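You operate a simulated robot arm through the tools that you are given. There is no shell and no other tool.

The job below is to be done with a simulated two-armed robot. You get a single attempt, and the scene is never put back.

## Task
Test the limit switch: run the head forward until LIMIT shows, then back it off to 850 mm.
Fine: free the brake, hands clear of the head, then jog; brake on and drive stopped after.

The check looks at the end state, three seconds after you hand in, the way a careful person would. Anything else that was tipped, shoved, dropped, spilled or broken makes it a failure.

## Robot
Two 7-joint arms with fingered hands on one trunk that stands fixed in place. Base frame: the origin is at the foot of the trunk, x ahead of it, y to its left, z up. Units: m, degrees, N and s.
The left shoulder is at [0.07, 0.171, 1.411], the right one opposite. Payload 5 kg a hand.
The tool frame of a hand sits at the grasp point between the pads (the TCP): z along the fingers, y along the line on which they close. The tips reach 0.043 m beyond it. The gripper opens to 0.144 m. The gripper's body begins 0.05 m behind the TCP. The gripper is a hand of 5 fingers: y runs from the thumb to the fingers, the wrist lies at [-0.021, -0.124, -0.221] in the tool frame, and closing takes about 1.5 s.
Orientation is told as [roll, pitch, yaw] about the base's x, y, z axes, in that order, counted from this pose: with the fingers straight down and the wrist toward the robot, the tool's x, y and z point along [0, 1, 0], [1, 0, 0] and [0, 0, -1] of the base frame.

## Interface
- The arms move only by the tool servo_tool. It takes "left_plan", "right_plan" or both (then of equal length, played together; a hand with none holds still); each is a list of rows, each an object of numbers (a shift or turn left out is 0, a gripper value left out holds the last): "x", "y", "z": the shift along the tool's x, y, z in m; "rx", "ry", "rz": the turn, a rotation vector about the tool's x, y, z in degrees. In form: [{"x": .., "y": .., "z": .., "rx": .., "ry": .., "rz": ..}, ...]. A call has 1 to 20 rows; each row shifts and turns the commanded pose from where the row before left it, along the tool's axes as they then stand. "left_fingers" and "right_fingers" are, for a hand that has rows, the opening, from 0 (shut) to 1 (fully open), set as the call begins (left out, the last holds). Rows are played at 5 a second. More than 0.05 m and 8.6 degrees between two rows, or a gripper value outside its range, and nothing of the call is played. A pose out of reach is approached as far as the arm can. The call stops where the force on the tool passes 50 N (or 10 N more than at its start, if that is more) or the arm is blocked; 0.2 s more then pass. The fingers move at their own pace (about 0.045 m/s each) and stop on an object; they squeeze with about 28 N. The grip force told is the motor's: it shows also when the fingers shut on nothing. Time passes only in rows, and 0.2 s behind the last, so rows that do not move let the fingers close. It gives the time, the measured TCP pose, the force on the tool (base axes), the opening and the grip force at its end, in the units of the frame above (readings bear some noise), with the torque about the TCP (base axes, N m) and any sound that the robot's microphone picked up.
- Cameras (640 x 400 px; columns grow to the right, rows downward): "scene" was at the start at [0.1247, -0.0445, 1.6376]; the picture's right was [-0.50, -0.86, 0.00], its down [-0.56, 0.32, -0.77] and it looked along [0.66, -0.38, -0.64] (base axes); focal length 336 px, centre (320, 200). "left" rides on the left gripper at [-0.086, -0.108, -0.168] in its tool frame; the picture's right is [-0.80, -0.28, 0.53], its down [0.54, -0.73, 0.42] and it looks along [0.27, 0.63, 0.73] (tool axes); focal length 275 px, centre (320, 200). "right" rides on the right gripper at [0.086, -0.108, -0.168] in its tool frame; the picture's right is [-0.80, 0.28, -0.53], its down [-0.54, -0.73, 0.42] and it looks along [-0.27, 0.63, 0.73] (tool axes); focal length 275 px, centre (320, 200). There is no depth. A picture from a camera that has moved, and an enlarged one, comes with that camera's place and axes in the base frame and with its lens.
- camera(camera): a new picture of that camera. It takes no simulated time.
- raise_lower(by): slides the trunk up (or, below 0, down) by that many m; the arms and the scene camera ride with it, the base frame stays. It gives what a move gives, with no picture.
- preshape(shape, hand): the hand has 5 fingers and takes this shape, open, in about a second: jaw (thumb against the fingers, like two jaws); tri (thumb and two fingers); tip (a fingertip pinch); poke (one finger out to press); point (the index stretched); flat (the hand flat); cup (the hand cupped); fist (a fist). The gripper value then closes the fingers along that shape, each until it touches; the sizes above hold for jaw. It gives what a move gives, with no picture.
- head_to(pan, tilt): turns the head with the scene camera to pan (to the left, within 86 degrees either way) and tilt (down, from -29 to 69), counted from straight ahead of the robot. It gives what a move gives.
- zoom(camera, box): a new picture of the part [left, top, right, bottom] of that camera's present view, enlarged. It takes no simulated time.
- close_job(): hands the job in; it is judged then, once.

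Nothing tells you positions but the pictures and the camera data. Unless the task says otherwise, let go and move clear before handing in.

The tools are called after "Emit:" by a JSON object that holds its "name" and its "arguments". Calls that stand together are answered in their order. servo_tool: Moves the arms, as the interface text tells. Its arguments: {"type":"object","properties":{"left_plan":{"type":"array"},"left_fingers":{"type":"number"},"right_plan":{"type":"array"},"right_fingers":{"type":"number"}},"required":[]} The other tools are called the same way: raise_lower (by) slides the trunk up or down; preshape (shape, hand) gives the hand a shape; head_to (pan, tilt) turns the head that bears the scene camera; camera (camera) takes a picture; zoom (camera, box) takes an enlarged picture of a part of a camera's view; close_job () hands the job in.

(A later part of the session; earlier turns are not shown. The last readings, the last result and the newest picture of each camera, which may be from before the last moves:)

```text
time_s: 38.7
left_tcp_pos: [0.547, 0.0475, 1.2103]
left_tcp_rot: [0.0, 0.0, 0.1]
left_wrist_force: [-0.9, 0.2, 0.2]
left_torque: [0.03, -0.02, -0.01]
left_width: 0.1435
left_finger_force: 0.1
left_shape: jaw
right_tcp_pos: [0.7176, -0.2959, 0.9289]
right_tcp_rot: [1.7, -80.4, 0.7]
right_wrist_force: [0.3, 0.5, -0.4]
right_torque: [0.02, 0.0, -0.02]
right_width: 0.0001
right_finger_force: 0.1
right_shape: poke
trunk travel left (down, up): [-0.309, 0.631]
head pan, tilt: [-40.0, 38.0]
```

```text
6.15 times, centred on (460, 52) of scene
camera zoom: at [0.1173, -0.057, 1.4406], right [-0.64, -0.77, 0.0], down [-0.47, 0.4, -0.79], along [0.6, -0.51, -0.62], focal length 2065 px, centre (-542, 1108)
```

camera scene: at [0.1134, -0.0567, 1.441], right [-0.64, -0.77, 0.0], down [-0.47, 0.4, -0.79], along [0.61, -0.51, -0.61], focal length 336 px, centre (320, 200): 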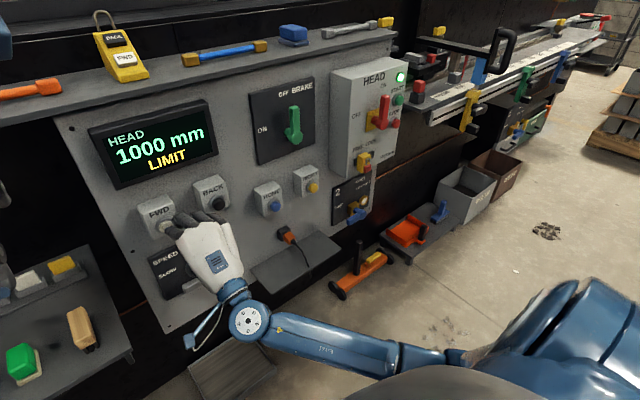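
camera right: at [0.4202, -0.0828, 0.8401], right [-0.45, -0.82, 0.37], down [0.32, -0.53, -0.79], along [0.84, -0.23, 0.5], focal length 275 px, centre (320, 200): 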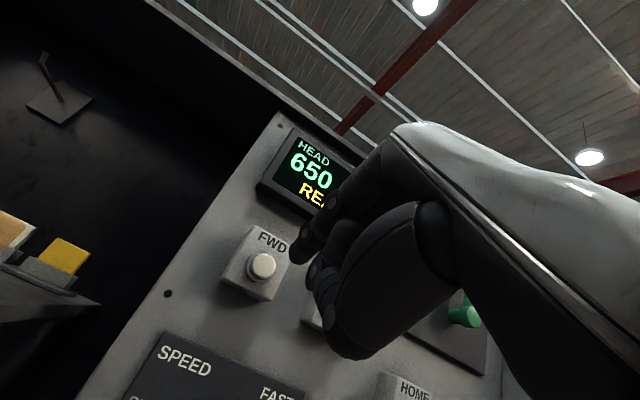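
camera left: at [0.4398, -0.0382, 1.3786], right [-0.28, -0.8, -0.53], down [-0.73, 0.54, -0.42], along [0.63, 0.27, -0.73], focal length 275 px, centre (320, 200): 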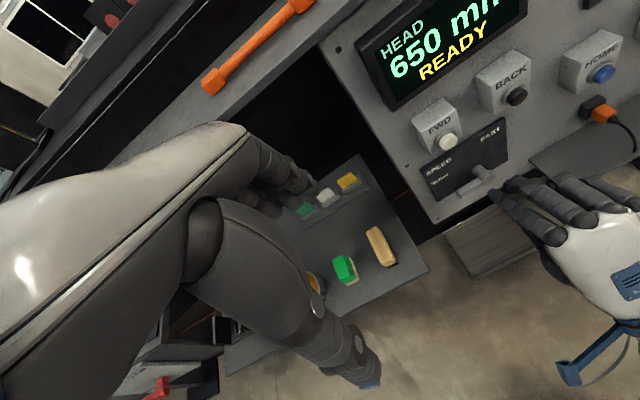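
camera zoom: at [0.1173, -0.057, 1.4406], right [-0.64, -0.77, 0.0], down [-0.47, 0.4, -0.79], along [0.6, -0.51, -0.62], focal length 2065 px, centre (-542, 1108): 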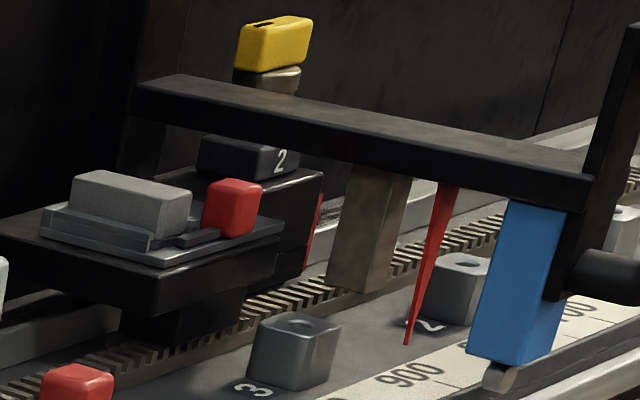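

Comparing with the LIMIT view, the head sits around 905±6 on the scale while the display shows 900. I'll give BACK one short tap to learn the step size, measuring with the pointer.

Emit:
{"name": "servo_tool", "arguments": {"right_plan": [{"z": 0.012}, {}, {"z": -0.012}, {}, {}, {}]}}

Emit:
{"name": "zoom", "arguments": {"camera": "scene", "box": [80, 80, 280, 300]}}

Emit:
{"name": "zoom", "arguments": {"camera": "scene", "box": [455, 45, 525, 95]}}

Emit:
{"name": "zoom", "arguments": {"camera": "scene", "box": [410, 20, 510, 85]}}

```text
time_s: 40.1
left_tcp_pos: [0.5474, 0.0462, 1.2114]
left_tcp_rot: [-0.1, 0.0, 0.1]
left_wrist_force: [0.4, -1.1, 0.4]
left_torque: [-0.01, 0.04, 0.03]
left_width: 0.1438
left_finger_force: 0.1
left_shape: jaw
right_tcp_pos: [0.717, -0.2969, 0.9294]
right_tcp_rot: [1.7, -80.4, 0.8]
right_wrist_force: [0.3, 0.0, 0.0]
right_torque: [0.02, -0.02, 0.0]
right_width: 0.0002
right_finger_force: 0.0
right_shape: poke
trunk travel left (down, up): [-0.309, 0.631]
head pan, tilt: [-40.0, 38.0]
heard: click
```

```text
1.82 times, centred on (180, 190) of scene
camera zoom: at [0.1173, -0.057, 1.4406], right [-0.64, -0.77, 0.0], down [-0.47, 0.4, -0.79], along [0.6, -0.51, -0.62], focal length 610 px, centre (574, 218)
```

zoom: 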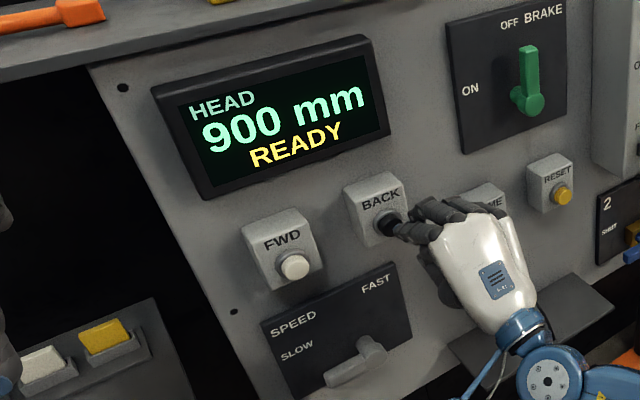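

```text
8.00 times, centred on (490, 70) of scene
camera zoom: at [0.1173, -0.057, 1.4406], right [-0.64, -0.77, 0.0], down [-0.47, 0.4, -0.79], along [0.6, -0.51, -0.62], focal length 2684 px, centre (-1040, 1240)
```

zoom: 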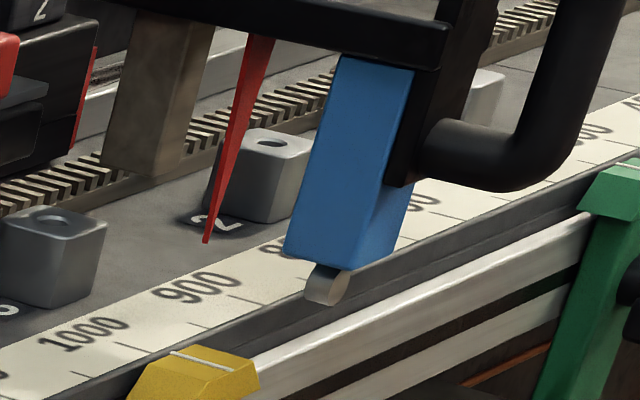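

```text
6.15 times, centred on (460, 52) of scene
camera zoom: at [0.1173, -0.057, 1.4406], right [-0.64, -0.77, 0.0], down [-0.47, 0.4, -0.79], along [0.6, -0.51, -0.62], focal length 2065 px, centre (-542, 1108)
```

zoom: 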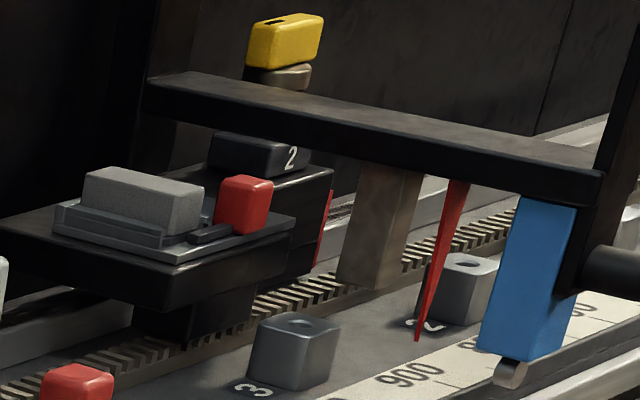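

The tap moved the head about 13 mm while the display stayed at 900, so it moves continuously and the display rounds to 25 mm. I'll give another tap and watch for the display to flip, which pins the absolute position.

Emit:
{"name": "servo_tool", "arguments": {"right_plan": [{"z": 0.012}, {}, {"z": -0.012}, {}, {}, {}]}}

Emit:
{"name": "zoom", "arguments": {"camera": "scene", "box": [80, 80, 280, 300]}}

Emit:
{"name": "zoom", "arguments": {"camera": "scene", "box": [455, 45, 525, 95]}}

Emit:
{"name": "zoom", "arguments": {"camera": "scene", "box": [410, 20, 510, 85]}}

```text
time_s: 41.5
left_tcp_pos: [0.5479, 0.0471, 1.2121]
left_tcp_rot: [-0.1, 0.0, 0.1]
left_wrist_force: [0.3, 0.8, 1.0]
left_torque: [-0.01, 0.02, -0.04]
left_width: 0.144
left_finger_force: 0.1
left_shape: jaw
right_tcp_pos: [0.7145, -0.2989, 0.9309]
right_tcp_rot: [1.6, -80.4, 0.8]
right_wrist_force: [-0.3, -0.2, -0.4]
right_torque: [-0.01, 0.0, 0.01]
right_width: 0.0
right_finger_force: 0.1
right_shape: poke
trunk travel left (down, up): [-0.309, 0.631]
head pan, tilt: [-40.0, 38.0]
heard: click
```

```text
1.82 times, centred on (180, 190) of scene
camera zoom: at [0.1173, -0.057, 1.4406], right [-0.64, -0.77, 0.0], down [-0.47, 0.4, -0.79], along [0.6, -0.51, -0.62], focal length 610 px, centre (574, 218)
```

zoom: 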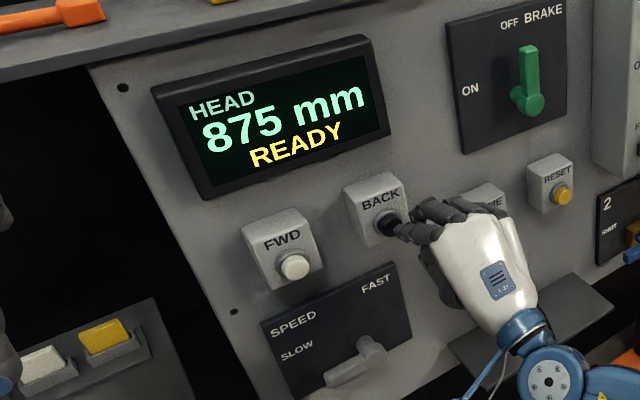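

```text
8.00 times, centred on (490, 70) of scene
camera zoom: at [0.1173, -0.057, 1.4406], right [-0.64, -0.77, 0.0], down [-0.47, 0.4, -0.79], along [0.6, -0.51, -0.62], focal length 2684 px, centre (-1040, 1240)
```

zoom: 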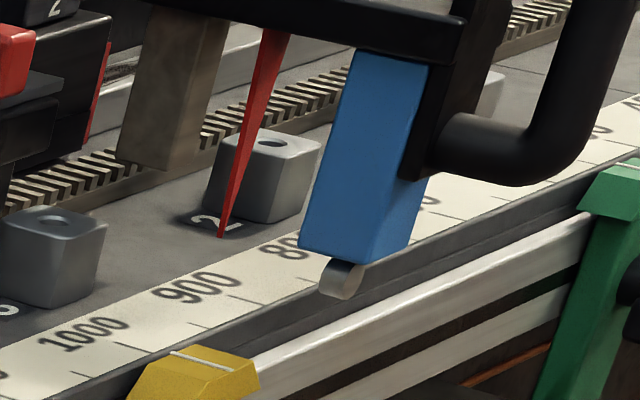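

```text
6.15 times, centred on (460, 52) of scene
camera zoom: at [0.1173, -0.057, 1.4406], right [-0.64, -0.77, 0.0], down [-0.47, 0.4, -0.79], along [0.6, -0.51, -0.62], focal length 2065 px, centre (-542, 1108)
```

zoom: 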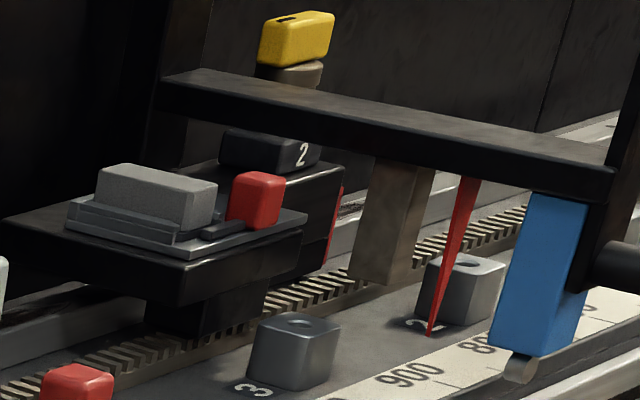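

Display now 875, consistent with the head at about 881. Another tap should bring it to about 868; then I'll find the 875→850 flip (at ~862) with finer taps.

Emit:
{"name": "servo_tool", "arguments": {"right_plan": [{"z": 0.013, "x": 0.001, "y": -0.001}, {}, {"z": -0.012}, {}, {}, {}]}}

Emit:
{"name": "zoom", "arguments": {"camera": "scene", "box": [80, 80, 280, 300]}}

Emit:
{"name": "zoom", "arguments": {"camera": "scene", "box": [455, 45, 525, 95]}}

Emit:
{"name": "zoom", "arguments": {"camera": "scene", "box": [410, 20, 510, 85]}}

```text
time_s: 42.9
left_tcp_pos: [0.547, 0.0469, 1.2119]
left_tcp_rot: [0.0, -0.1, 0.1]
left_wrist_force: [0.2, 0.6, 0.1]
left_torque: [-0.02, 0.03, 0.0]
left_width: 0.1439
left_finger_force: 0.0
left_shape: jaw
right_tcp_pos: [0.7152, -0.2944, 0.9272]
right_tcp_rot: [1.8, -80.4, 0.8]
right_wrist_force: [-1.1, -0.3, -0.3]
right_torque: [0.0, -0.01, -0.03]
right_width: 0.0001
right_finger_force: 0.1
right_shape: poke
trunk travel left (down, up): [-0.309, 0.631]
head pan, tilt: [-40.0, 38.0]
heard: click
```

```text
1.82 times, centred on (180, 190) of scene
camera zoom: at [0.1173, -0.057, 1.4406], right [-0.64, -0.77, 0.0], down [-0.47, 0.4, -0.79], along [0.6, -0.51, -0.62], focal length 610 px, centre (574, 218)
```

zoom: 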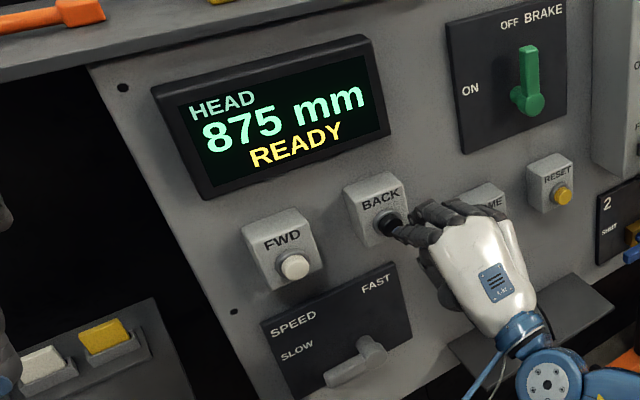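

```text
8.00 times, centred on (490, 70) of scene
camera zoom: at [0.1173, -0.057, 1.4406], right [-0.64, -0.77, 0.0], down [-0.47, 0.4, -0.79], along [0.6, -0.51, -0.62], focal length 2684 px, centre (-1040, 1240)
```

zoom: 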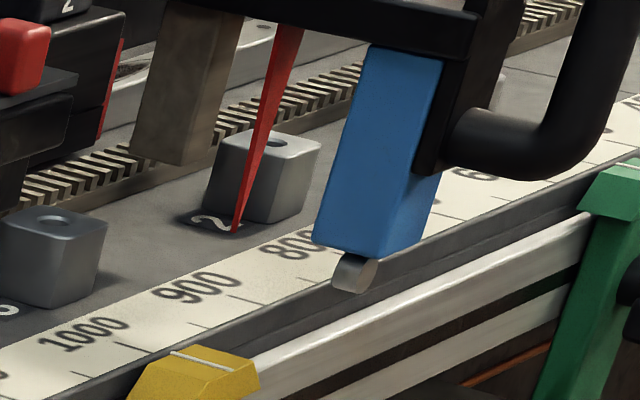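

```text
6.15 times, centred on (460, 52) of scene
camera zoom: at [0.1173, -0.057, 1.4406], right [-0.64, -0.77, 0.0], down [-0.47, 0.4, -0.79], along [0.6, -0.51, -0.62], focal length 2065 px, centre (-542, 1108)
```

zoom: 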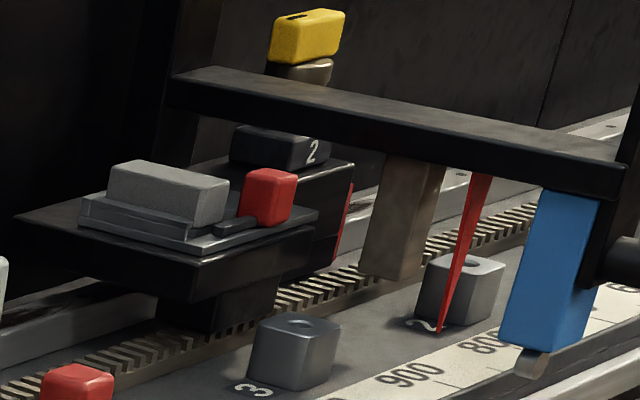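

Head at roughly 868, display still 875. I'll try the shortest possible tap as a fine step.

Emit:
{"name": "servo_tool", "arguments": {"right_plan": [{"z": 0.014}, {"z": -0.014}, {}, {}, {}]}}

Emit:
{"name": "zoom", "arguments": {"camera": "scene", "box": [80, 80, 280, 300]}}

Emit:
{"name": "zoom", "arguments": {"camera": "scene", "box": [455, 45, 525, 95]}}

```text
time_s: 44.1
left_tcp_pos: [0.5478, 0.0473, 1.2125]
left_tcp_rot: [0.0, 0.0, 0.1]
left_wrist_force: [0.1, 0.4, 0.6]
left_torque: [-0.01, 0.0, 0.01]
left_width: 0.1438
left_finger_force: 0.1
left_shape: jaw
right_tcp_pos: [0.7152, -0.2954, 0.9313]
right_tcp_rot: [1.7, -80.5, 0.8]
right_wrist_force: [0.9, -0.4, -0.2]
right_torque: [0.01, 0.0, -0.04]
right_width: 0.0003
right_finger_force: 0.1
right_shape: poke
trunk travel left (down, up): [-0.309, 0.631]
head pan, tilt: [-40.0, 38.0]
heard: click
```

```text
1.82 times, centred on (180, 190) of scene
camera zoom: at [0.1172, -0.057, 1.4407], right [-0.64, -0.77, 0.0], down [-0.47, 0.4, -0.79], along [0.6, -0.51, -0.62], focal length 610 px, centre (574, 218)
```

zoom: 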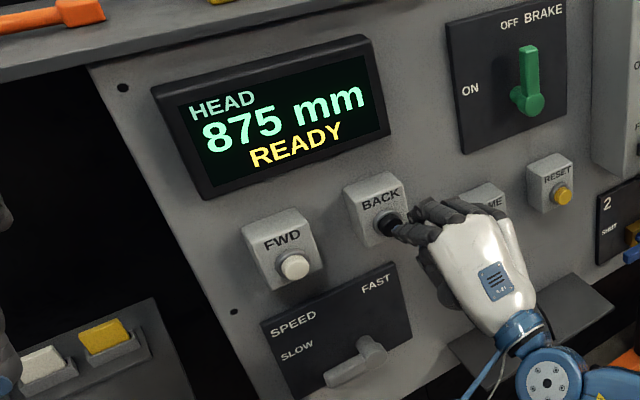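

```text
8.00 times, centred on (490, 70) of scene
camera zoom: at [0.1172, -0.057, 1.4407], right [-0.64, -0.77, 0.0], down [-0.47, 0.4, -0.79], along [0.6, -0.51, -0.62], focal length 2684 px, centre (-1040, 1240)
```

zoom: 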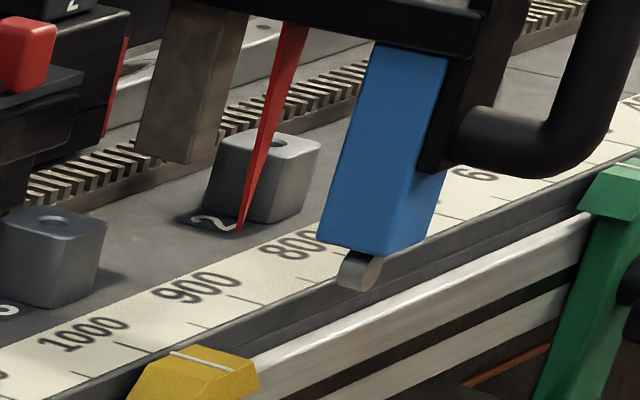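

That fine tap moved about 5 mm; display is still 875. One more fine tap should flip the display.

Emit:
{"name": "servo_tool", "arguments": {"right_plan": [{"z": 0.014, "y": -0.002}, {"z": -0.014}, {}, {}, {}]}}

Emit:
{"name": "zoom", "arguments": {"camera": "scene", "box": [80, 80, 280, 300]}}

Emit:
{"name": "zoom", "arguments": {"camera": "scene", "box": [455, 45, 525, 95]}}

```text
time_s: 45.3
left_tcp_pos: [0.547, 0.0465, 1.2121]
left_tcp_rot: [0.0, 0.0, 0.1]
left_wrist_force: [-0.1, -0.1, 0.4]
left_torque: [0.0, 0.0, -0.03]
left_width: 0.1441
left_finger_force: 0.0
left_shape: jaw
right_tcp_pos: [0.7153, -0.2954, 0.928]
right_tcp_rot: [1.7, -80.4, 0.8]
right_wrist_force: [0.3, 0.3, -0.1]
right_torque: [0.0, 0.01, 0.01]
right_width: 0.0
right_finger_force: 0.0
right_shape: poke
trunk travel left (down, up): [-0.309, 0.631]
head pan, tilt: [-40.0, 38.0]
heard: click
```

```text
1.82 times, centred on (180, 190) of scene
camera zoom: at [0.1172, -0.057, 1.4406], right [-0.64, -0.77, 0.0], down [-0.47, 0.4, -0.79], along [0.6, -0.51, -0.62], focal length 610 px, centre (574, 218)
```

zoom: 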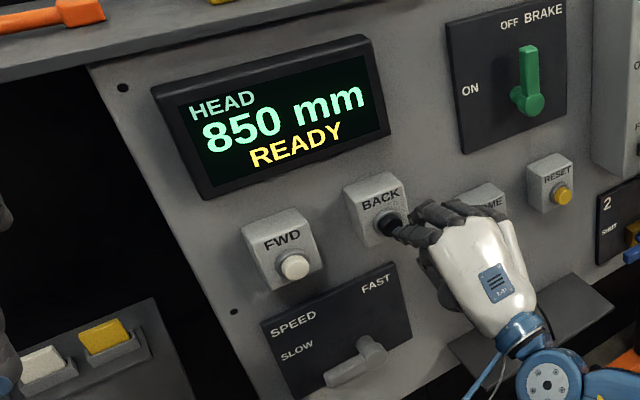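

```text
8.00 times, centred on (490, 70) of scene
camera zoom: at [0.1172, -0.057, 1.4406], right [-0.64, -0.77, 0.0], down [-0.47, 0.4, -0.79], along [0.6, -0.51, -0.62], focal length 2684 px, centre (-1040, 1240)
```

zoom: 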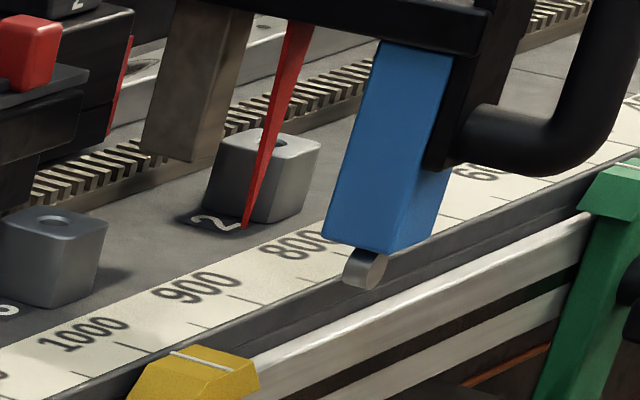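

The display flipped to 850, so the head is near 860. Two more fine taps of about 5 mm should bring it to about 850.

Emit:
{"name": "servo_tool", "arguments": {"right_plan": [{"z": 0.014}, {"z": -0.014}, {}, {}, {}]}}

Emit:
{"name": "zoom", "arguments": {"camera": "scene", "box": [80, 80, 280, 300]}}

Emit:
{"name": "zoom", "arguments": {"camera": "scene", "box": [455, 45, 525, 95]}}

```text
time_s: 46.5
left_tcp_pos: [0.5477, 0.0475, 1.2113]
left_tcp_rot: [0.0, 0.0, 0.1]
left_wrist_force: [0.3, -0.2, 0.0]
left_torque: [0.0, 0.02, 0.05]
left_width: 0.1441
left_finger_force: 0.0
left_shape: jaw
right_tcp_pos: [0.7149, -0.2952, 0.9274]
right_tcp_rot: [1.7, -80.4, 0.8]
right_wrist_force: [-1.4, -0.5, 0.1]
right_torque: [0.02, 0.0, -0.02]
right_width: 0.0
right_finger_force: 0.0
right_shape: poke
trunk travel left (down, up): [-0.309, 0.631]
head pan, tilt: [-40.0, 38.0]
heard: click
```

```text
1.82 times, centred on (180, 190) of scene
camera zoom: at [0.1172, -0.057, 1.4407], right [-0.64, -0.77, 0.0], down [-0.47, 0.4, -0.79], along [0.6, -0.51, -0.62], focal length 610 px, centre (574, 218)
```

zoom: 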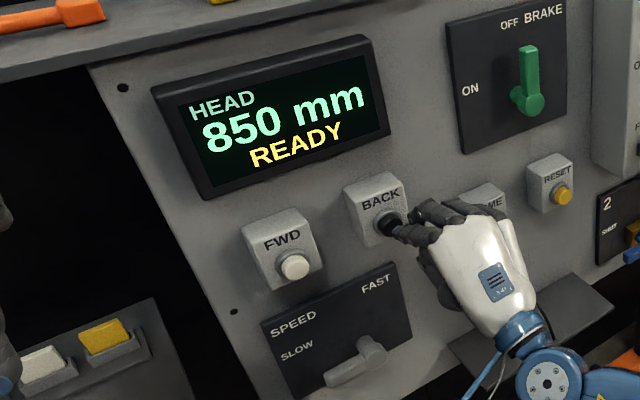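

```text
8.00 times, centred on (490, 70) of scene
camera zoom: at [0.1172, -0.057, 1.4407], right [-0.64, -0.77, 0.0], down [-0.47, 0.4, -0.79], along [0.6, -0.51, -0.62], focal length 2684 px, centre (-1040, 1240)
```

zoom: 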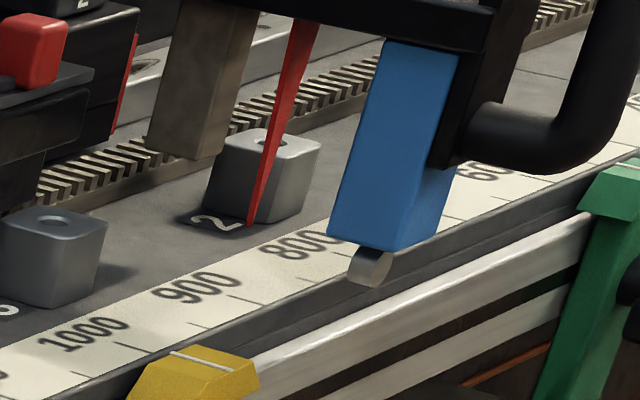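

About 855 by the pointer now. One last fine tap.

Emit:
{"name": "servo_tool", "arguments": {"right_plan": [{"z": 0.014}, {"z": -0.014}, {}, {}, {}]}}

Emit:
{"name": "zoom", "arguments": {"camera": "scene", "box": [80, 80, 280, 300]}}

Emit:
{"name": "zoom", "arguments": {"camera": "scene", "box": [455, 45, 525, 95]}}

```text
time_s: 47.7
left_tcp_pos: [0.5467, 0.0474, 1.2117]
left_tcp_rot: [0.1, 0.0, 0.1]
left_wrist_force: [0.4, 0.3, -0.1]
left_torque: [-0.01, -0.02, 0.0]
left_width: 0.1439
left_finger_force: 0.1
left_shape: jaw
right_tcp_pos: [0.716, -0.2937, 0.9285]
right_tcp_rot: [1.7, -80.4, 0.8]
right_wrist_force: [-0.2, 0.8, 0.9]
right_torque: [-0.03, 0.01, -0.04]
right_width: 0.0001
right_finger_force: 0.0
right_shape: poke
trunk travel left (down, up): [-0.309, 0.631]
head pan, tilt: [-40.0, 38.0]
heard: click
```

```text
1.82 times, centred on (180, 190) of scene
camera zoom: at [0.1172, -0.057, 1.4407], right [-0.64, -0.77, 0.0], down [-0.47, 0.4, -0.79], along [0.6, -0.51, -0.62], focal length 610 px, centre (574, 218)
```

zoom: 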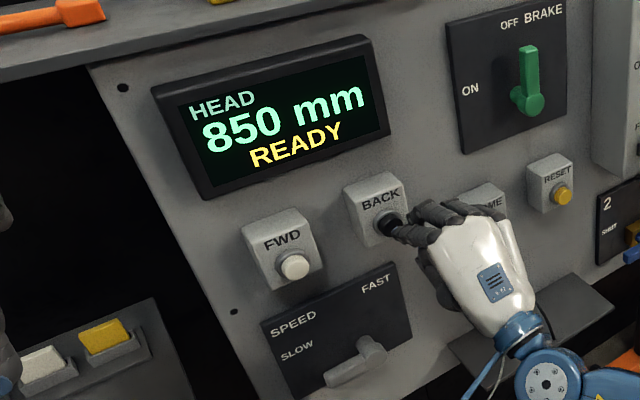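

```text
8.00 times, centred on (490, 70) of scene
camera zoom: at [0.1172, -0.057, 1.4407], right [-0.64, -0.77, 0.0], down [-0.47, 0.4, -0.79], along [0.6, -0.51, -0.62], focal length 2684 px, centre (-1040, 1240)
```

zoom: 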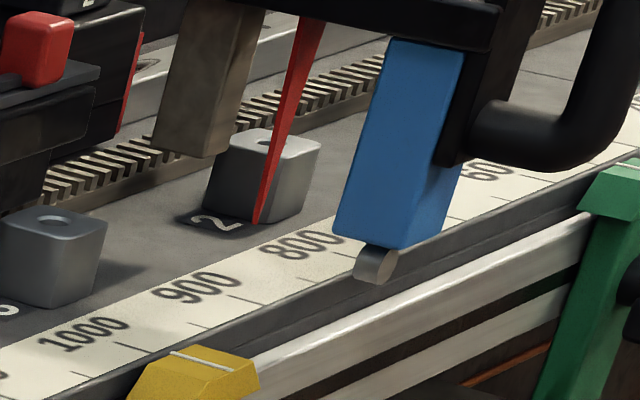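

The pointer now reads about 850 and the display shows 850 READY. I'll withdraw from BACK and move the finger to the right side of the upright brake lever to put the brake back ON.

Emit:
{"name": "servo_tool", "arguments": {"right_plan": [{"z": -0.03}, {"z": -0.03}, {"x": -0.0356, "y": 0.0178, "z": -0.003}, {"x": -0.0356, "y": 0.0178, "z": -0.003}, {"x": -0.0356, "y": 0.0178, "z": -0.003}, {"x": -0.0356, "y": 0.0178, "z": -0.003}, {"x": -0.0356, "y": 0.0178, "z": -0.003}, {"x": -0.0356, "y": 0.0178, "z": -0.003}, {"x": -0.0356, "y": 0.0178, "z": -0.003}, {"x": -0.0356, "y": 0.0178, "z": -0.003}]}}

Emit:
{"name": "camera", "arguments": {"camera": "scene"}}

Emit:
{"name": "zoom", "arguments": {"camera": "scene", "box": [240, 70, 420, 220]}}

Emit:
{"name": "camera", "arguments": {"camera": "right"}}

```text
time_s: 49.9
left_tcp_pos: [0.5462, 0.0474, 1.2117]
left_tcp_rot: [0.0, 0.0, 0.1]
left_wrist_force: [0.0, 0.2, -0.1]
left_torque: [0.0, 0.01, -0.01]
left_width: 0.144
left_finger_force: 0.1
left_shape: jaw
right_tcp_pos: [0.6713, -0.584, 1.0779]
right_tcp_rot: [2.3, -80.4, 0.4]
right_wrist_force: [-0.6, -0.2, -0.6]
right_torque: [0.03, -0.04, 0.03]
right_width: 0.0003
right_finger_force: 0.0
right_shape: poke
trunk travel left (down, up): [-0.309, 0.631]
head pan, tilt: [-40.0, 38.0]
```

```text
taken
camera scene: at [0.117, -0.0575, 1.4406], right [-0.64, -0.77, 0.0], down [-0.47, 0.4, -0.79], along [0.6, -0.51, -0.62], focal length 336 px, centre (320, 200)
```

scene: 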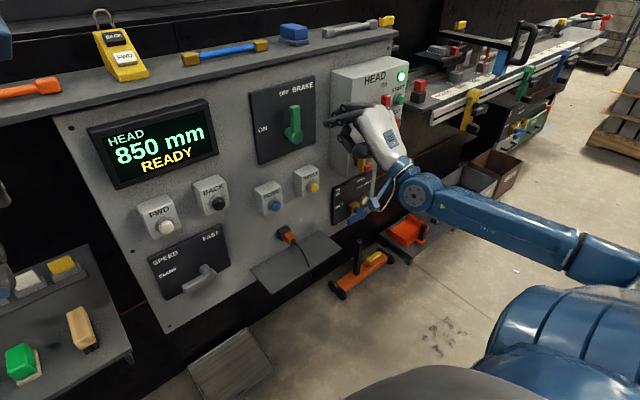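

```text
2.67 times, centred on (330, 145) of scene
camera zoom: at [0.117, -0.0575, 1.4406], right [-0.64, -0.77, 0.0], down [-0.47, 0.4, -0.79], along [0.6, -0.51, -0.62], focal length 895 px, centre (293, 347)
```

zoom: 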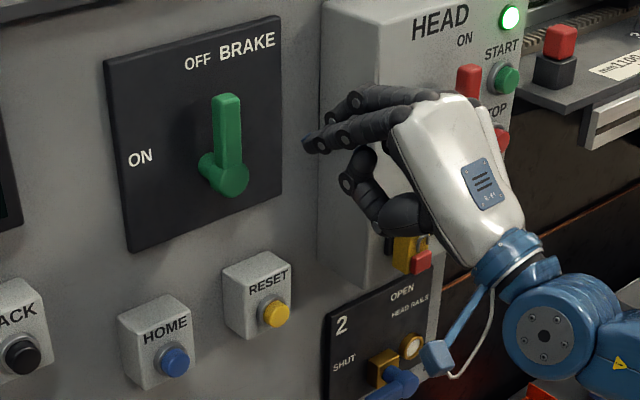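

```text
taken
camera right: at [0.4835, -0.506, 0.9978], right [-0.44, -0.82, 0.36], down [0.32, -0.52, -0.79], along [0.84, -0.23, 0.49], focal length 275 px, centre (320, 200)
```

right: 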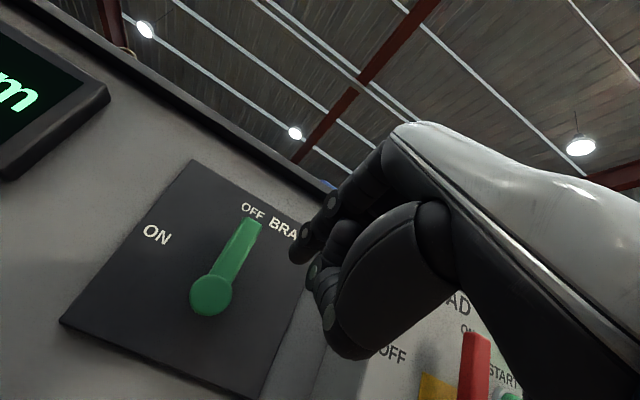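

The finger is right of the upright lever and clear of the HEAD box. I'll advance alongside the lever, then push it left.

Emit:
{"name": "servo_tool", "arguments": {"right_plan": [{"z": 0.03, "y": 0.005}, {"z": 0.025, "y": 0.004}, {"z": 0.017, "y": 0.003}]}}

Emit:
{"name": "zoom", "arguments": {"camera": "scene", "box": [240, 70, 420, 220]}}

Emit:
{"name": "camera", "arguments": {"camera": "right"}}

```text
time_s: 50.7
left_tcp_pos: [0.5486, 0.0479, 1.2111]
left_tcp_rot: [0.0, 0.0, 0.0]
left_wrist_force: [0.8, 0.2, -1.0]
left_torque: [0.01, 0.04, 0.01]
left_width: 0.144
left_finger_force: 0.1
left_shape: jaw
right_tcp_pos: [0.7434, -0.5805, 1.0798]
right_tcp_rot: [1.5, -80.3, 1.0]
right_wrist_force: [0.2, 0.7, -0.8]
right_torque: [0.03, -0.07, -0.03]
right_width: 0.0
right_finger_force: 0.1
right_shape: poke
trunk travel left (down, up): [-0.309, 0.631]
head pan, tilt: [-40.0, 38.0]
```

```text
2.67 times, centred on (330, 145) of scene
camera zoom: at [0.1176, -0.0569, 1.4406], right [-0.64, -0.77, 0.0], down [-0.47, 0.4, -0.79], along [0.6, -0.51, -0.62], focal length 895 px, centre (293, 347)
```

zoom: 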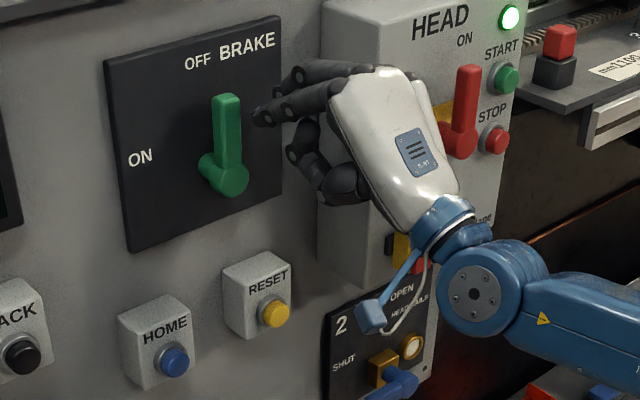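

```text
taken
camera right: at [0.5561, -0.5019, 1.0007], right [-0.44, -0.82, 0.37], down [0.32, -0.53, -0.79], along [0.84, -0.23, 0.49], focal length 275 px, centre (320, 200)
```

right: 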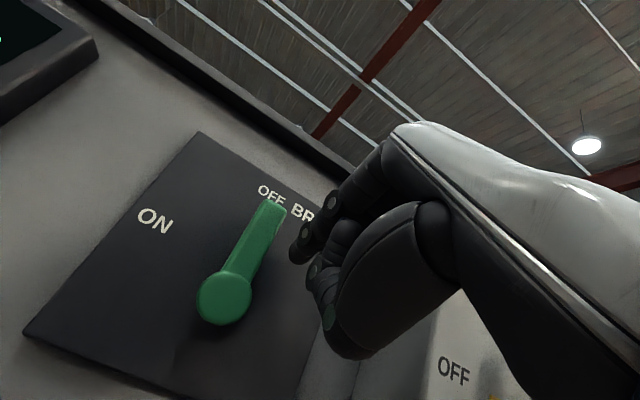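

The tip is beside the lever at the right depth. I'll push the lever left along its arc toward ON.

Emit:
{"name": "servo_tool", "arguments": {"right_plan": [{"x": 0.014, "y": 0.0015}, {"x": 0.008, "y": 0.002}, {"x": 0.007, "y": 0.0015}, {"x": 0.008}, {"x": 0.008, "y": -0.001}]}}

Emit:
{"name": "zoom", "arguments": {"camera": "scene", "box": [240, 70, 420, 220]}}

Emit:
{"name": "camera", "arguments": {"camera": "scene"}}

```text
time_s: 51.9
left_tcp_pos: [0.5467, 0.0451, 1.2108]
left_tcp_rot: [0.0, 0.0, 0.2]
left_wrist_force: [0.2, -0.5, 0.5]
left_torque: [0.0, -0.02, 0.02]
left_width: 0.1441
left_finger_force: 0.1
left_shape: jaw
right_tcp_pos: [0.7432, -0.536, 1.0831]
right_tcp_rot: [1.7, -80.4, 0.7]
right_wrist_force: [-0.2, -2.2, -0.5]
right_torque: [-0.02, 0.0, -0.07]
right_width: 0.0001
right_finger_force: 0.1
right_shape: poke
trunk travel left (down, up): [-0.309, 0.631]
head pan, tilt: [-40.0, 38.0]
```

```text
2.67 times, centred on (330, 145) of scene
camera zoom: at [0.1172, -0.0573, 1.4407], right [-0.64, -0.77, 0.0], down [-0.47, 0.4, -0.79], along [0.6, -0.51, -0.62], focal length 895 px, centre (293, 347)
```

zoom: 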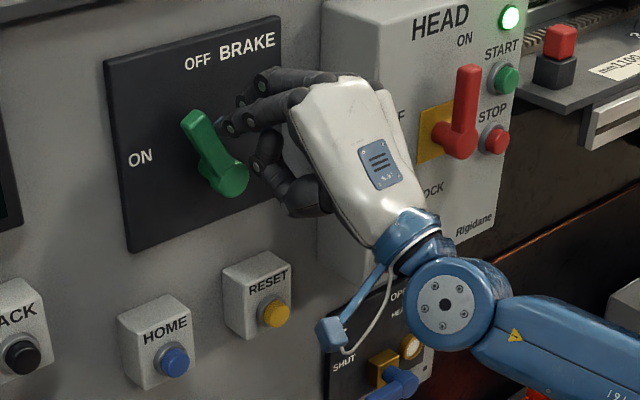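

```text
taken
camera scene: at [0.1172, -0.0573, 1.4407], right [-0.64, -0.77, 0.0], down [-0.47, 0.4, -0.79], along [0.6, -0.51, -0.62], focal length 336 px, centre (320, 200)
```

scene: 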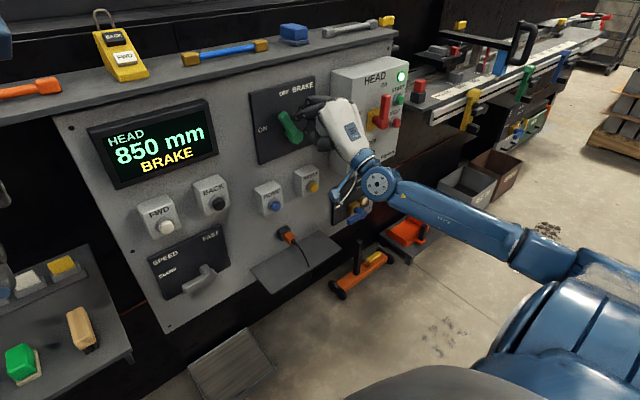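

The display already says BRAKE at 850 mm, with the lever part way. I'll push it the rest of the way to the ON position.

Emit:
{"name": "servo_tool", "arguments": {"right_plan": [{"x": 0.0075, "y": -0.001}, {"x": 0.007, "y": -0.002}, {"x": 0.0065, "y": -0.004}, {"x": 0.0065, "y": -0.004}, {"x": 0.0055, "y": -0.0056}, {"x": 0.005, "y": -0.0056}, {"x": 0.004, "y": -0.0065}, {"x": 0.0033, "y": -0.0065}]}}

Emit:
{"name": "zoom", "arguments": {"camera": "scene", "box": [240, 70, 420, 220]}}

Emit:
{"name": "camera", "arguments": {"camera": "right"}}

```text
time_s: 53.7
left_tcp_pos: [0.5474, 0.047, 1.2119]
left_tcp_rot: [0.0, -0.1, 0.0]
left_wrist_force: [0.3, 0.2, -0.4]
left_torque: [0.02, -0.02, 0.0]
left_width: 0.1439
left_finger_force: 0.1
left_shape: jaw
right_tcp_pos: [0.7322, -0.4896, 1.0511]
right_tcp_rot: [1.9, -80.3, 0.6]
right_wrist_force: [-0.1, 0.3, 0.2]
right_torque: [-0.01, 0.03, 0.03]
right_width: 0.0
right_finger_force: 0.1
right_shape: poke
trunk travel left (down, up): [-0.309, 0.631]
head pan, tilt: [-40.0, 38.0]
```

```text
2.67 times, centred on (330, 145) of scene
camera zoom: at [0.1173, -0.0571, 1.4406], right [-0.64, -0.77, 0.0], down [-0.47, 0.4, -0.79], along [0.6, -0.51, -0.62], focal length 895 px, centre (293, 347)
```

zoom: 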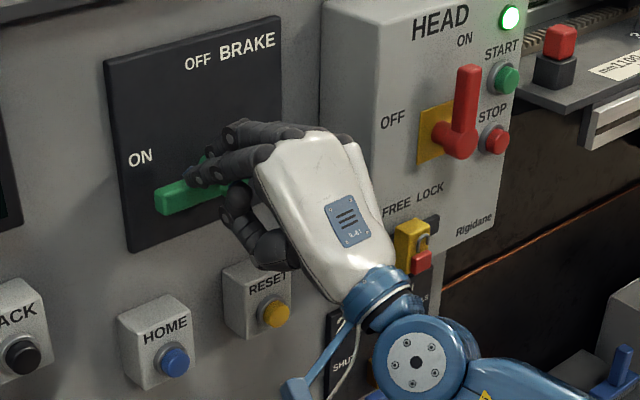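

```text
taken
camera right: at [0.5451, -0.4111, 0.9702], right [-0.44, -0.82, 0.36], down [0.32, -0.52, -0.79], along [0.84, -0.23, 0.49], focal length 275 px, centre (320, 200)
```

right: 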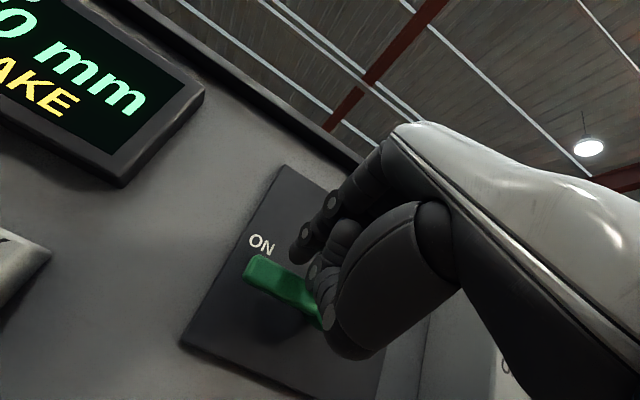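

The lever is back at ON and the display shows BRAKE at 850 mm. I'll withdraw the finger, and since the HEAD box's green lamp is still lit I'll prepare to press STOP there; the left hand goes up first so the trunk can be lowered safely.

Emit:
{"name": "servo_tool", "arguments": {"right_plan": [{"z": -0.05}, {"z": -0.05}, {"z": -0.05}], "left_plan": [{"z": -0.035}, {"z": -0.035}, {"z": -0.035}]}}

Emit:
{"name": "camera", "arguments": {"camera": "scene"}}

Emit:
{"name": "zoom", "arguments": {"camera": "scene", "box": [300, 50, 480, 220]}}

Emit:
{"name": "camera", "arguments": {"camera": "right"}}

```text
time_s: 54.5
left_tcp_pos: [0.5467, 0.0461, 1.3186]
left_tcp_rot: [0.0, -0.1, 0.1]
left_wrist_force: [0.2, 0.4, 0.0]
left_torque: [-0.02, -0.07, 0.0]
left_width: 0.1437
left_finger_force: 0.1
left_shape: jaw
right_tcp_pos: [0.5836, -0.4975, 1.0748]
right_tcp_rot: [1.4, -80.5, 1.2]
right_wrist_force: [0.0, 0.0, 1.0]
right_torque: [-0.02, 0.01, -0.03]
right_width: 0.0
right_finger_force: 0.0
right_shape: poke
trunk travel left (down, up): [-0.309, 0.631]
head pan, tilt: [-40.0, 38.0]
```

```text
taken
camera scene: at [0.1145, -0.0571, 1.4408], right [-0.64, -0.77, 0.0], down [-0.47, 0.4, -0.79], along [0.61, -0.51, -0.61], focal length 336 px, centre (320, 200)
```

scene: 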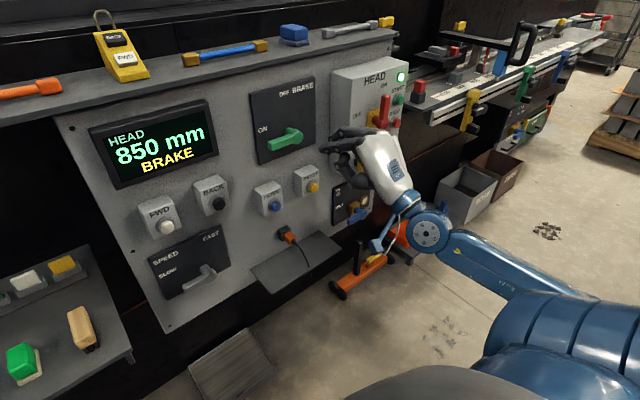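

```text
2.35 times, centred on (390, 135) of scene
camera zoom: at [0.1145, -0.0571, 1.4408], right [-0.64, -0.77, 0.0], down [-0.47, 0.4, -0.79], along [0.61, -0.51, -0.61], focal length 789 px, centre (155, 353)
```

zoom: 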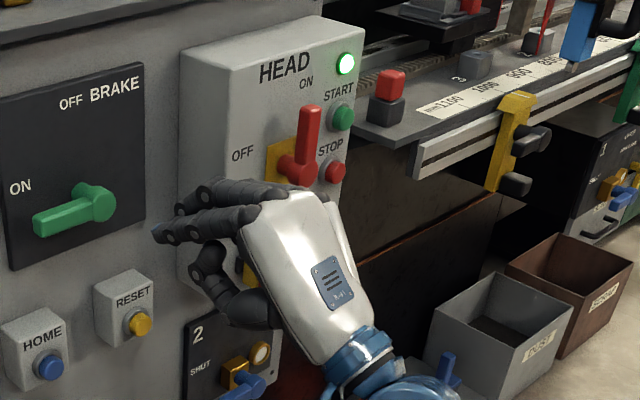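

```text
taken
camera right: at [0.397, -0.4192, 0.9944], right [-0.44, -0.82, 0.36], down [0.32, -0.53, -0.79], along [0.84, -0.23, 0.5], focal length 275 px, centre (320, 200)
```

right: 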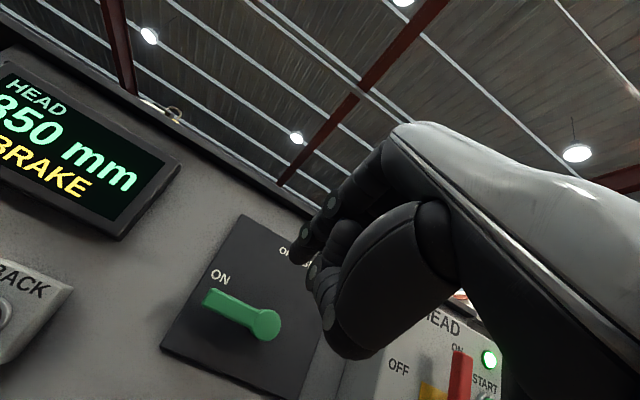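

The brake is ON and clear. The STOP button lies near [0.735,-0.90,0.975]; to reach it I'll tilt the hand to 60° and yaw it 30° to the right before moving over, staying well in front of the red isolator lever.

Emit:
{"name": "servo_tool", "arguments": {"right_plan": [{"rx": 6.7}, {"rx": 6.7}, {"rx": 6.7}, {"ry": -6.5, "rz": 3.75}, {"ry": -6.5, "rz": 3.75}, {"ry": -6.5, "rz": 3.75}, {"ry": -6.5, "rz": 3.75}]}}

Emit:
{"name": "camera", "arguments": {"camera": "scene"}}

Emit:
{"name": "camera", "arguments": {"camera": "right"}}

```text
time_s: 56.1
left_tcp_pos: [0.5503, 0.0471, 1.3181]
left_tcp_rot: [0.0, 0.1, 0.2]
left_wrist_force: [1.6, 0.9, 0.2]
left_torque: [-0.02, 0.04, -0.02]
left_width: 0.1437
left_finger_force: 0.1
left_shape: jaw
right_tcp_pos: [0.5904, -0.4998, 1.0714]
right_tcp_rot: [0.6, -60.2, -28.1]
right_wrist_force: [1.2, 0.3, -0.2]
right_torque: [0.01, -0.03, 0.02]
right_width: 0.0
right_finger_force: 0.1
right_shape: poke
right hand out of reach, approached as far as the arm can: row 7
trunk travel left (down, up): [-0.309, 0.631]
head pan, tilt: [-40.0, 38.0]
```

```text
taken
camera scene: at [0.1184, -0.0567, 1.4406], right [-0.64, -0.77, 0.0], down [-0.47, 0.4, -0.79], along [0.6, -0.51, -0.62], focal length 336 px, centre (320, 200)
```

scene: 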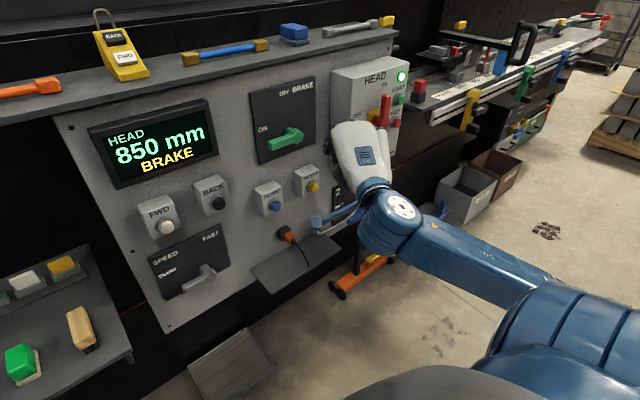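

```text
taken
camera right: at [0.4535, -0.3301, 1.0607], right [-0.66, -0.56, 0.51], down [-0.24, -0.48, -0.84], along [0.71, -0.68, 0.18], focal length 275 px, centre (320, 200)
```

right: 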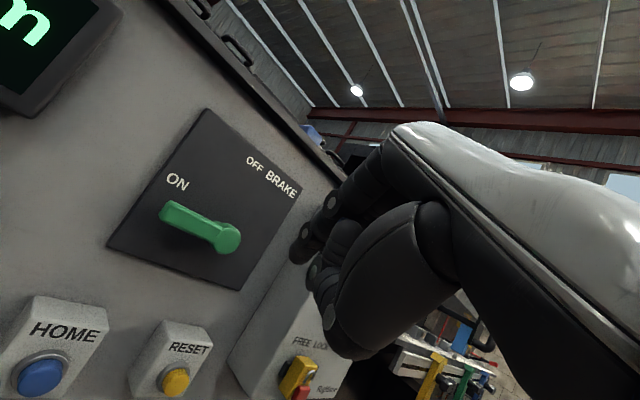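

Orientation is as wanted. I'll carry the hand to the right in front of the HEAD box, stopping part way to check clearance.

Emit:
{"name": "servo_tool", "arguments": {"right_plan": [{"x": -0.0384, "y": 0.0033, "z": 0.0226}, {"x": -0.0384, "y": 0.0033, "z": 0.0226}, {"x": -0.0384, "y": 0.0033, "z": 0.0226}, {"x": -0.0384, "y": 0.0033, "z": 0.0226}, {"x": -0.0384, "y": 0.0033, "z": 0.0226}]}}

Emit:
{"name": "camera", "arguments": {"camera": "scene"}}

Emit:
{"name": "camera", "arguments": {"camera": "right"}}

```text
time_s: 57.3
left_tcp_pos: [0.5482, 0.0449, 1.3159]
left_tcp_rot: [0.1, 0.1, 0.1]
left_wrist_force: [0.0, -0.6, 0.4]
left_torque: [0.03, -0.01, 0.01]
left_width: 0.1436
left_finger_force: 0.1
left_shape: jaw
right_tcp_pos: [0.5909, -0.7193, 1.028]
right_tcp_rot: [1.0, -60.0, -28.3]
right_wrist_force: [0.3, -0.3, 0.0]
right_torque: [0.0, -0.05, 0.05]
right_width: 0.0
right_finger_force: 0.1
right_shape: poke
trunk travel left (down, up): [-0.309, 0.631]
head pan, tilt: [-40.0, 38.0]
```

```text
taken
camera scene: at [0.1171, -0.0582, 1.4406], right [-0.64, -0.77, 0.0], down [-0.47, 0.4, -0.79], along [0.6, -0.51, -0.62], focal length 336 px, centre (320, 200)
```

scene: 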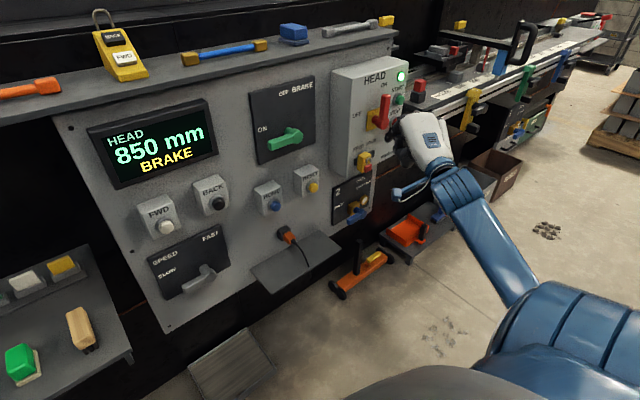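

```text
taken
camera right: at [0.4544, -0.5497, 1.0165], right [-0.66, -0.56, 0.51], down [-0.24, -0.48, -0.84], along [0.72, -0.68, 0.18], focal length 275 px, centre (320, 200)
```

right: 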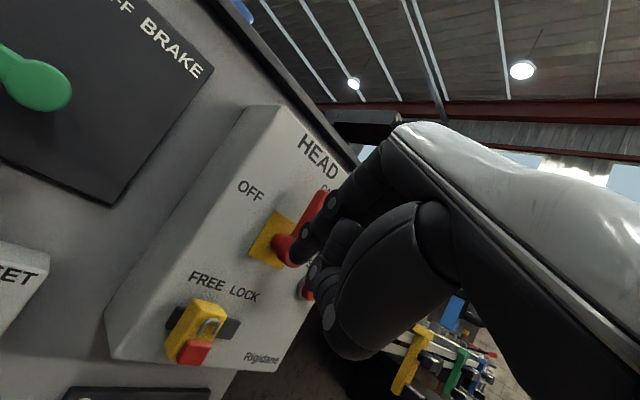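

Clear so far. I'll continue to just in front of the STOP button.

Emit:
{"name": "servo_tool", "arguments": {"right_plan": [{"x": -0.0384, "y": 0.0033, "z": 0.0226}, {"x": -0.0384, "y": 0.0033, "z": 0.0226}, {"x": -0.0384, "y": 0.0033, "z": 0.0226}, {"x": -0.0384, "y": 0.0033, "z": 0.0226}]}}

Emit:
{"name": "camera", "arguments": {"camera": "scene"}}

Emit:
{"name": "zoom", "arguments": {"camera": "scene", "box": [340, 50, 480, 190]}}

Emit:
{"name": "camera", "arguments": {"camera": "right"}}

```text
time_s: 58.3
left_tcp_pos: [0.5501, 0.0441, 1.3163]
left_tcp_rot: [0.1, -0.1, 0.1]
left_wrist_force: [0.4, -0.4, 0.3]
left_torque: [0.04, 0.05, -0.01]
left_width: 0.144
left_finger_force: 0.1
left_shape: jaw
right_tcp_pos: [0.5981, -0.8906, 0.9918]
right_tcp_rot: [0.9, -60.0, -28.2]
right_wrist_force: [-0.2, 0.2, -0.7]
right_torque: [-0.01, -0.04, 0.04]
right_width: 0.0001
right_finger_force: 0.1
right_shape: poke
trunk travel left (down, up): [-0.309, 0.631]
head pan, tilt: [-40.0, 38.0]
```

```text
taken
camera scene: at [0.1175, -0.0588, 1.4405], right [-0.64, -0.77, 0.0], down [-0.47, 0.4, -0.79], along [0.6, -0.51, -0.62], focal length 336 px, centre (320, 200)
```

scene: 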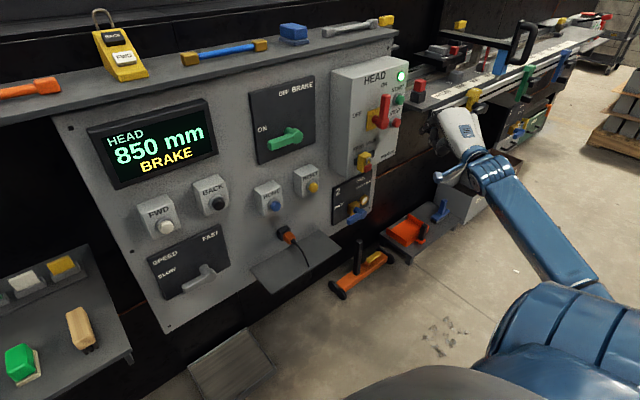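

```text
2.86 times, centred on (410, 120) of scene
camera zoom: at [0.1175, -0.0588, 1.4405], right [-0.64, -0.77, 0.0], down [-0.47, 0.4, -0.79], along [0.6, -0.51, -0.62], focal length 959 px, centre (63, 429)
```

zoom: 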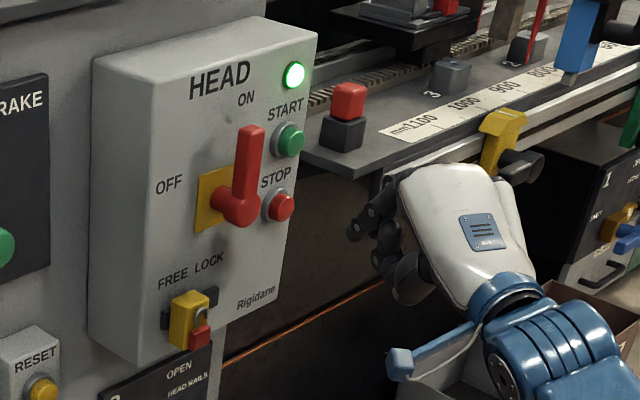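

```text
taken
camera right: at [0.4619, -0.722, 0.9804], right [-0.65, -0.56, 0.51], down [-0.24, -0.48, -0.84], along [0.72, -0.68, 0.18], focal length 275 px, centre (320, 200)
```

right: 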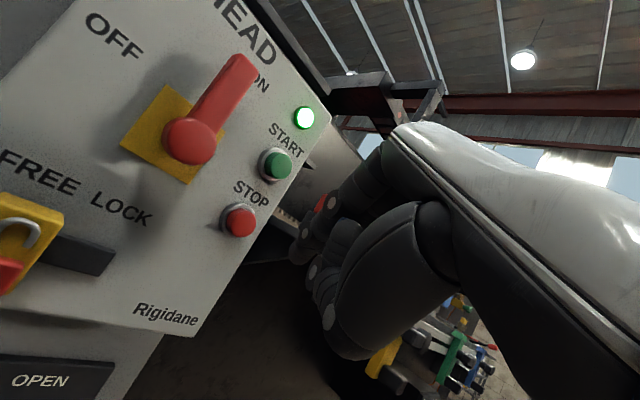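

STOP triangulates to about [0.708,-0.876,0.977] and my fingertip is at [0.637,-0.896,0.971]. I'll move it to about 3 cm in front of STOP.

Emit:
{"name": "servo_tool", "arguments": {"right_plan": [{"x": 0.019, "y": 0.0102, "z": 0.0108}, {"x": 0.019, "y": 0.0102, "z": 0.0108}]}}

Emit:
{"name": "zoom", "arguments": {"camera": "scene", "box": [340, 50, 480, 190]}}

Emit:
{"name": "camera", "arguments": {"camera": "right"}}

```text
time_s: 58.9
left_tcp_pos: [0.5501, 0.046, 1.3162]
left_tcp_rot: [0.0, 0.1, 0.0]
left_wrist_force: [0.9, -0.4, -0.2]
left_torque: [-0.02, -0.02, 0.02]
left_width: 0.1441
left_finger_force: 0.1
left_shape: jaw
right_tcp_pos: [0.6409, -0.8708, 0.9993]
right_tcp_rot: [0.8, -60.1, -28.3]
right_wrist_force: [-0.9, 0.9, -0.8]
right_torque: [0.0, -0.03, -0.01]
right_width: 0.0
right_finger_force: 0.1
right_shape: poke
trunk travel left (down, up): [-0.309, 0.631]
head pan, tilt: [-40.0, 38.0]
```

```text
2.86 times, centred on (410, 120) of scene
camera zoom: at [0.1181, -0.0574, 1.4405], right [-0.64, -0.77, 0.0], down [-0.47, 0.4, -0.79], along [0.6, -0.51, -0.62], focal length 959 px, centre (63, 429)
```

zoom: 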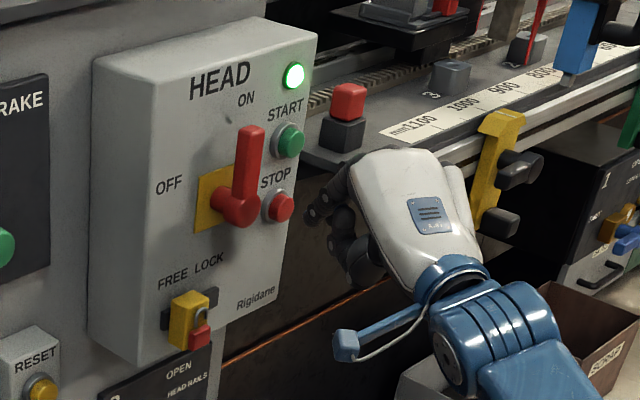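

```text
taken
camera right: at [0.5039, -0.7009, 0.9881], right [-0.66, -0.56, 0.51], down [-0.24, -0.48, -0.84], along [0.71, -0.68, 0.18], focal length 275 px, centre (320, 200)
```

right: 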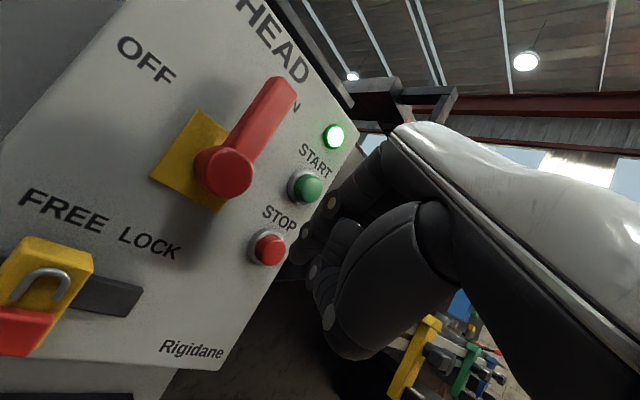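

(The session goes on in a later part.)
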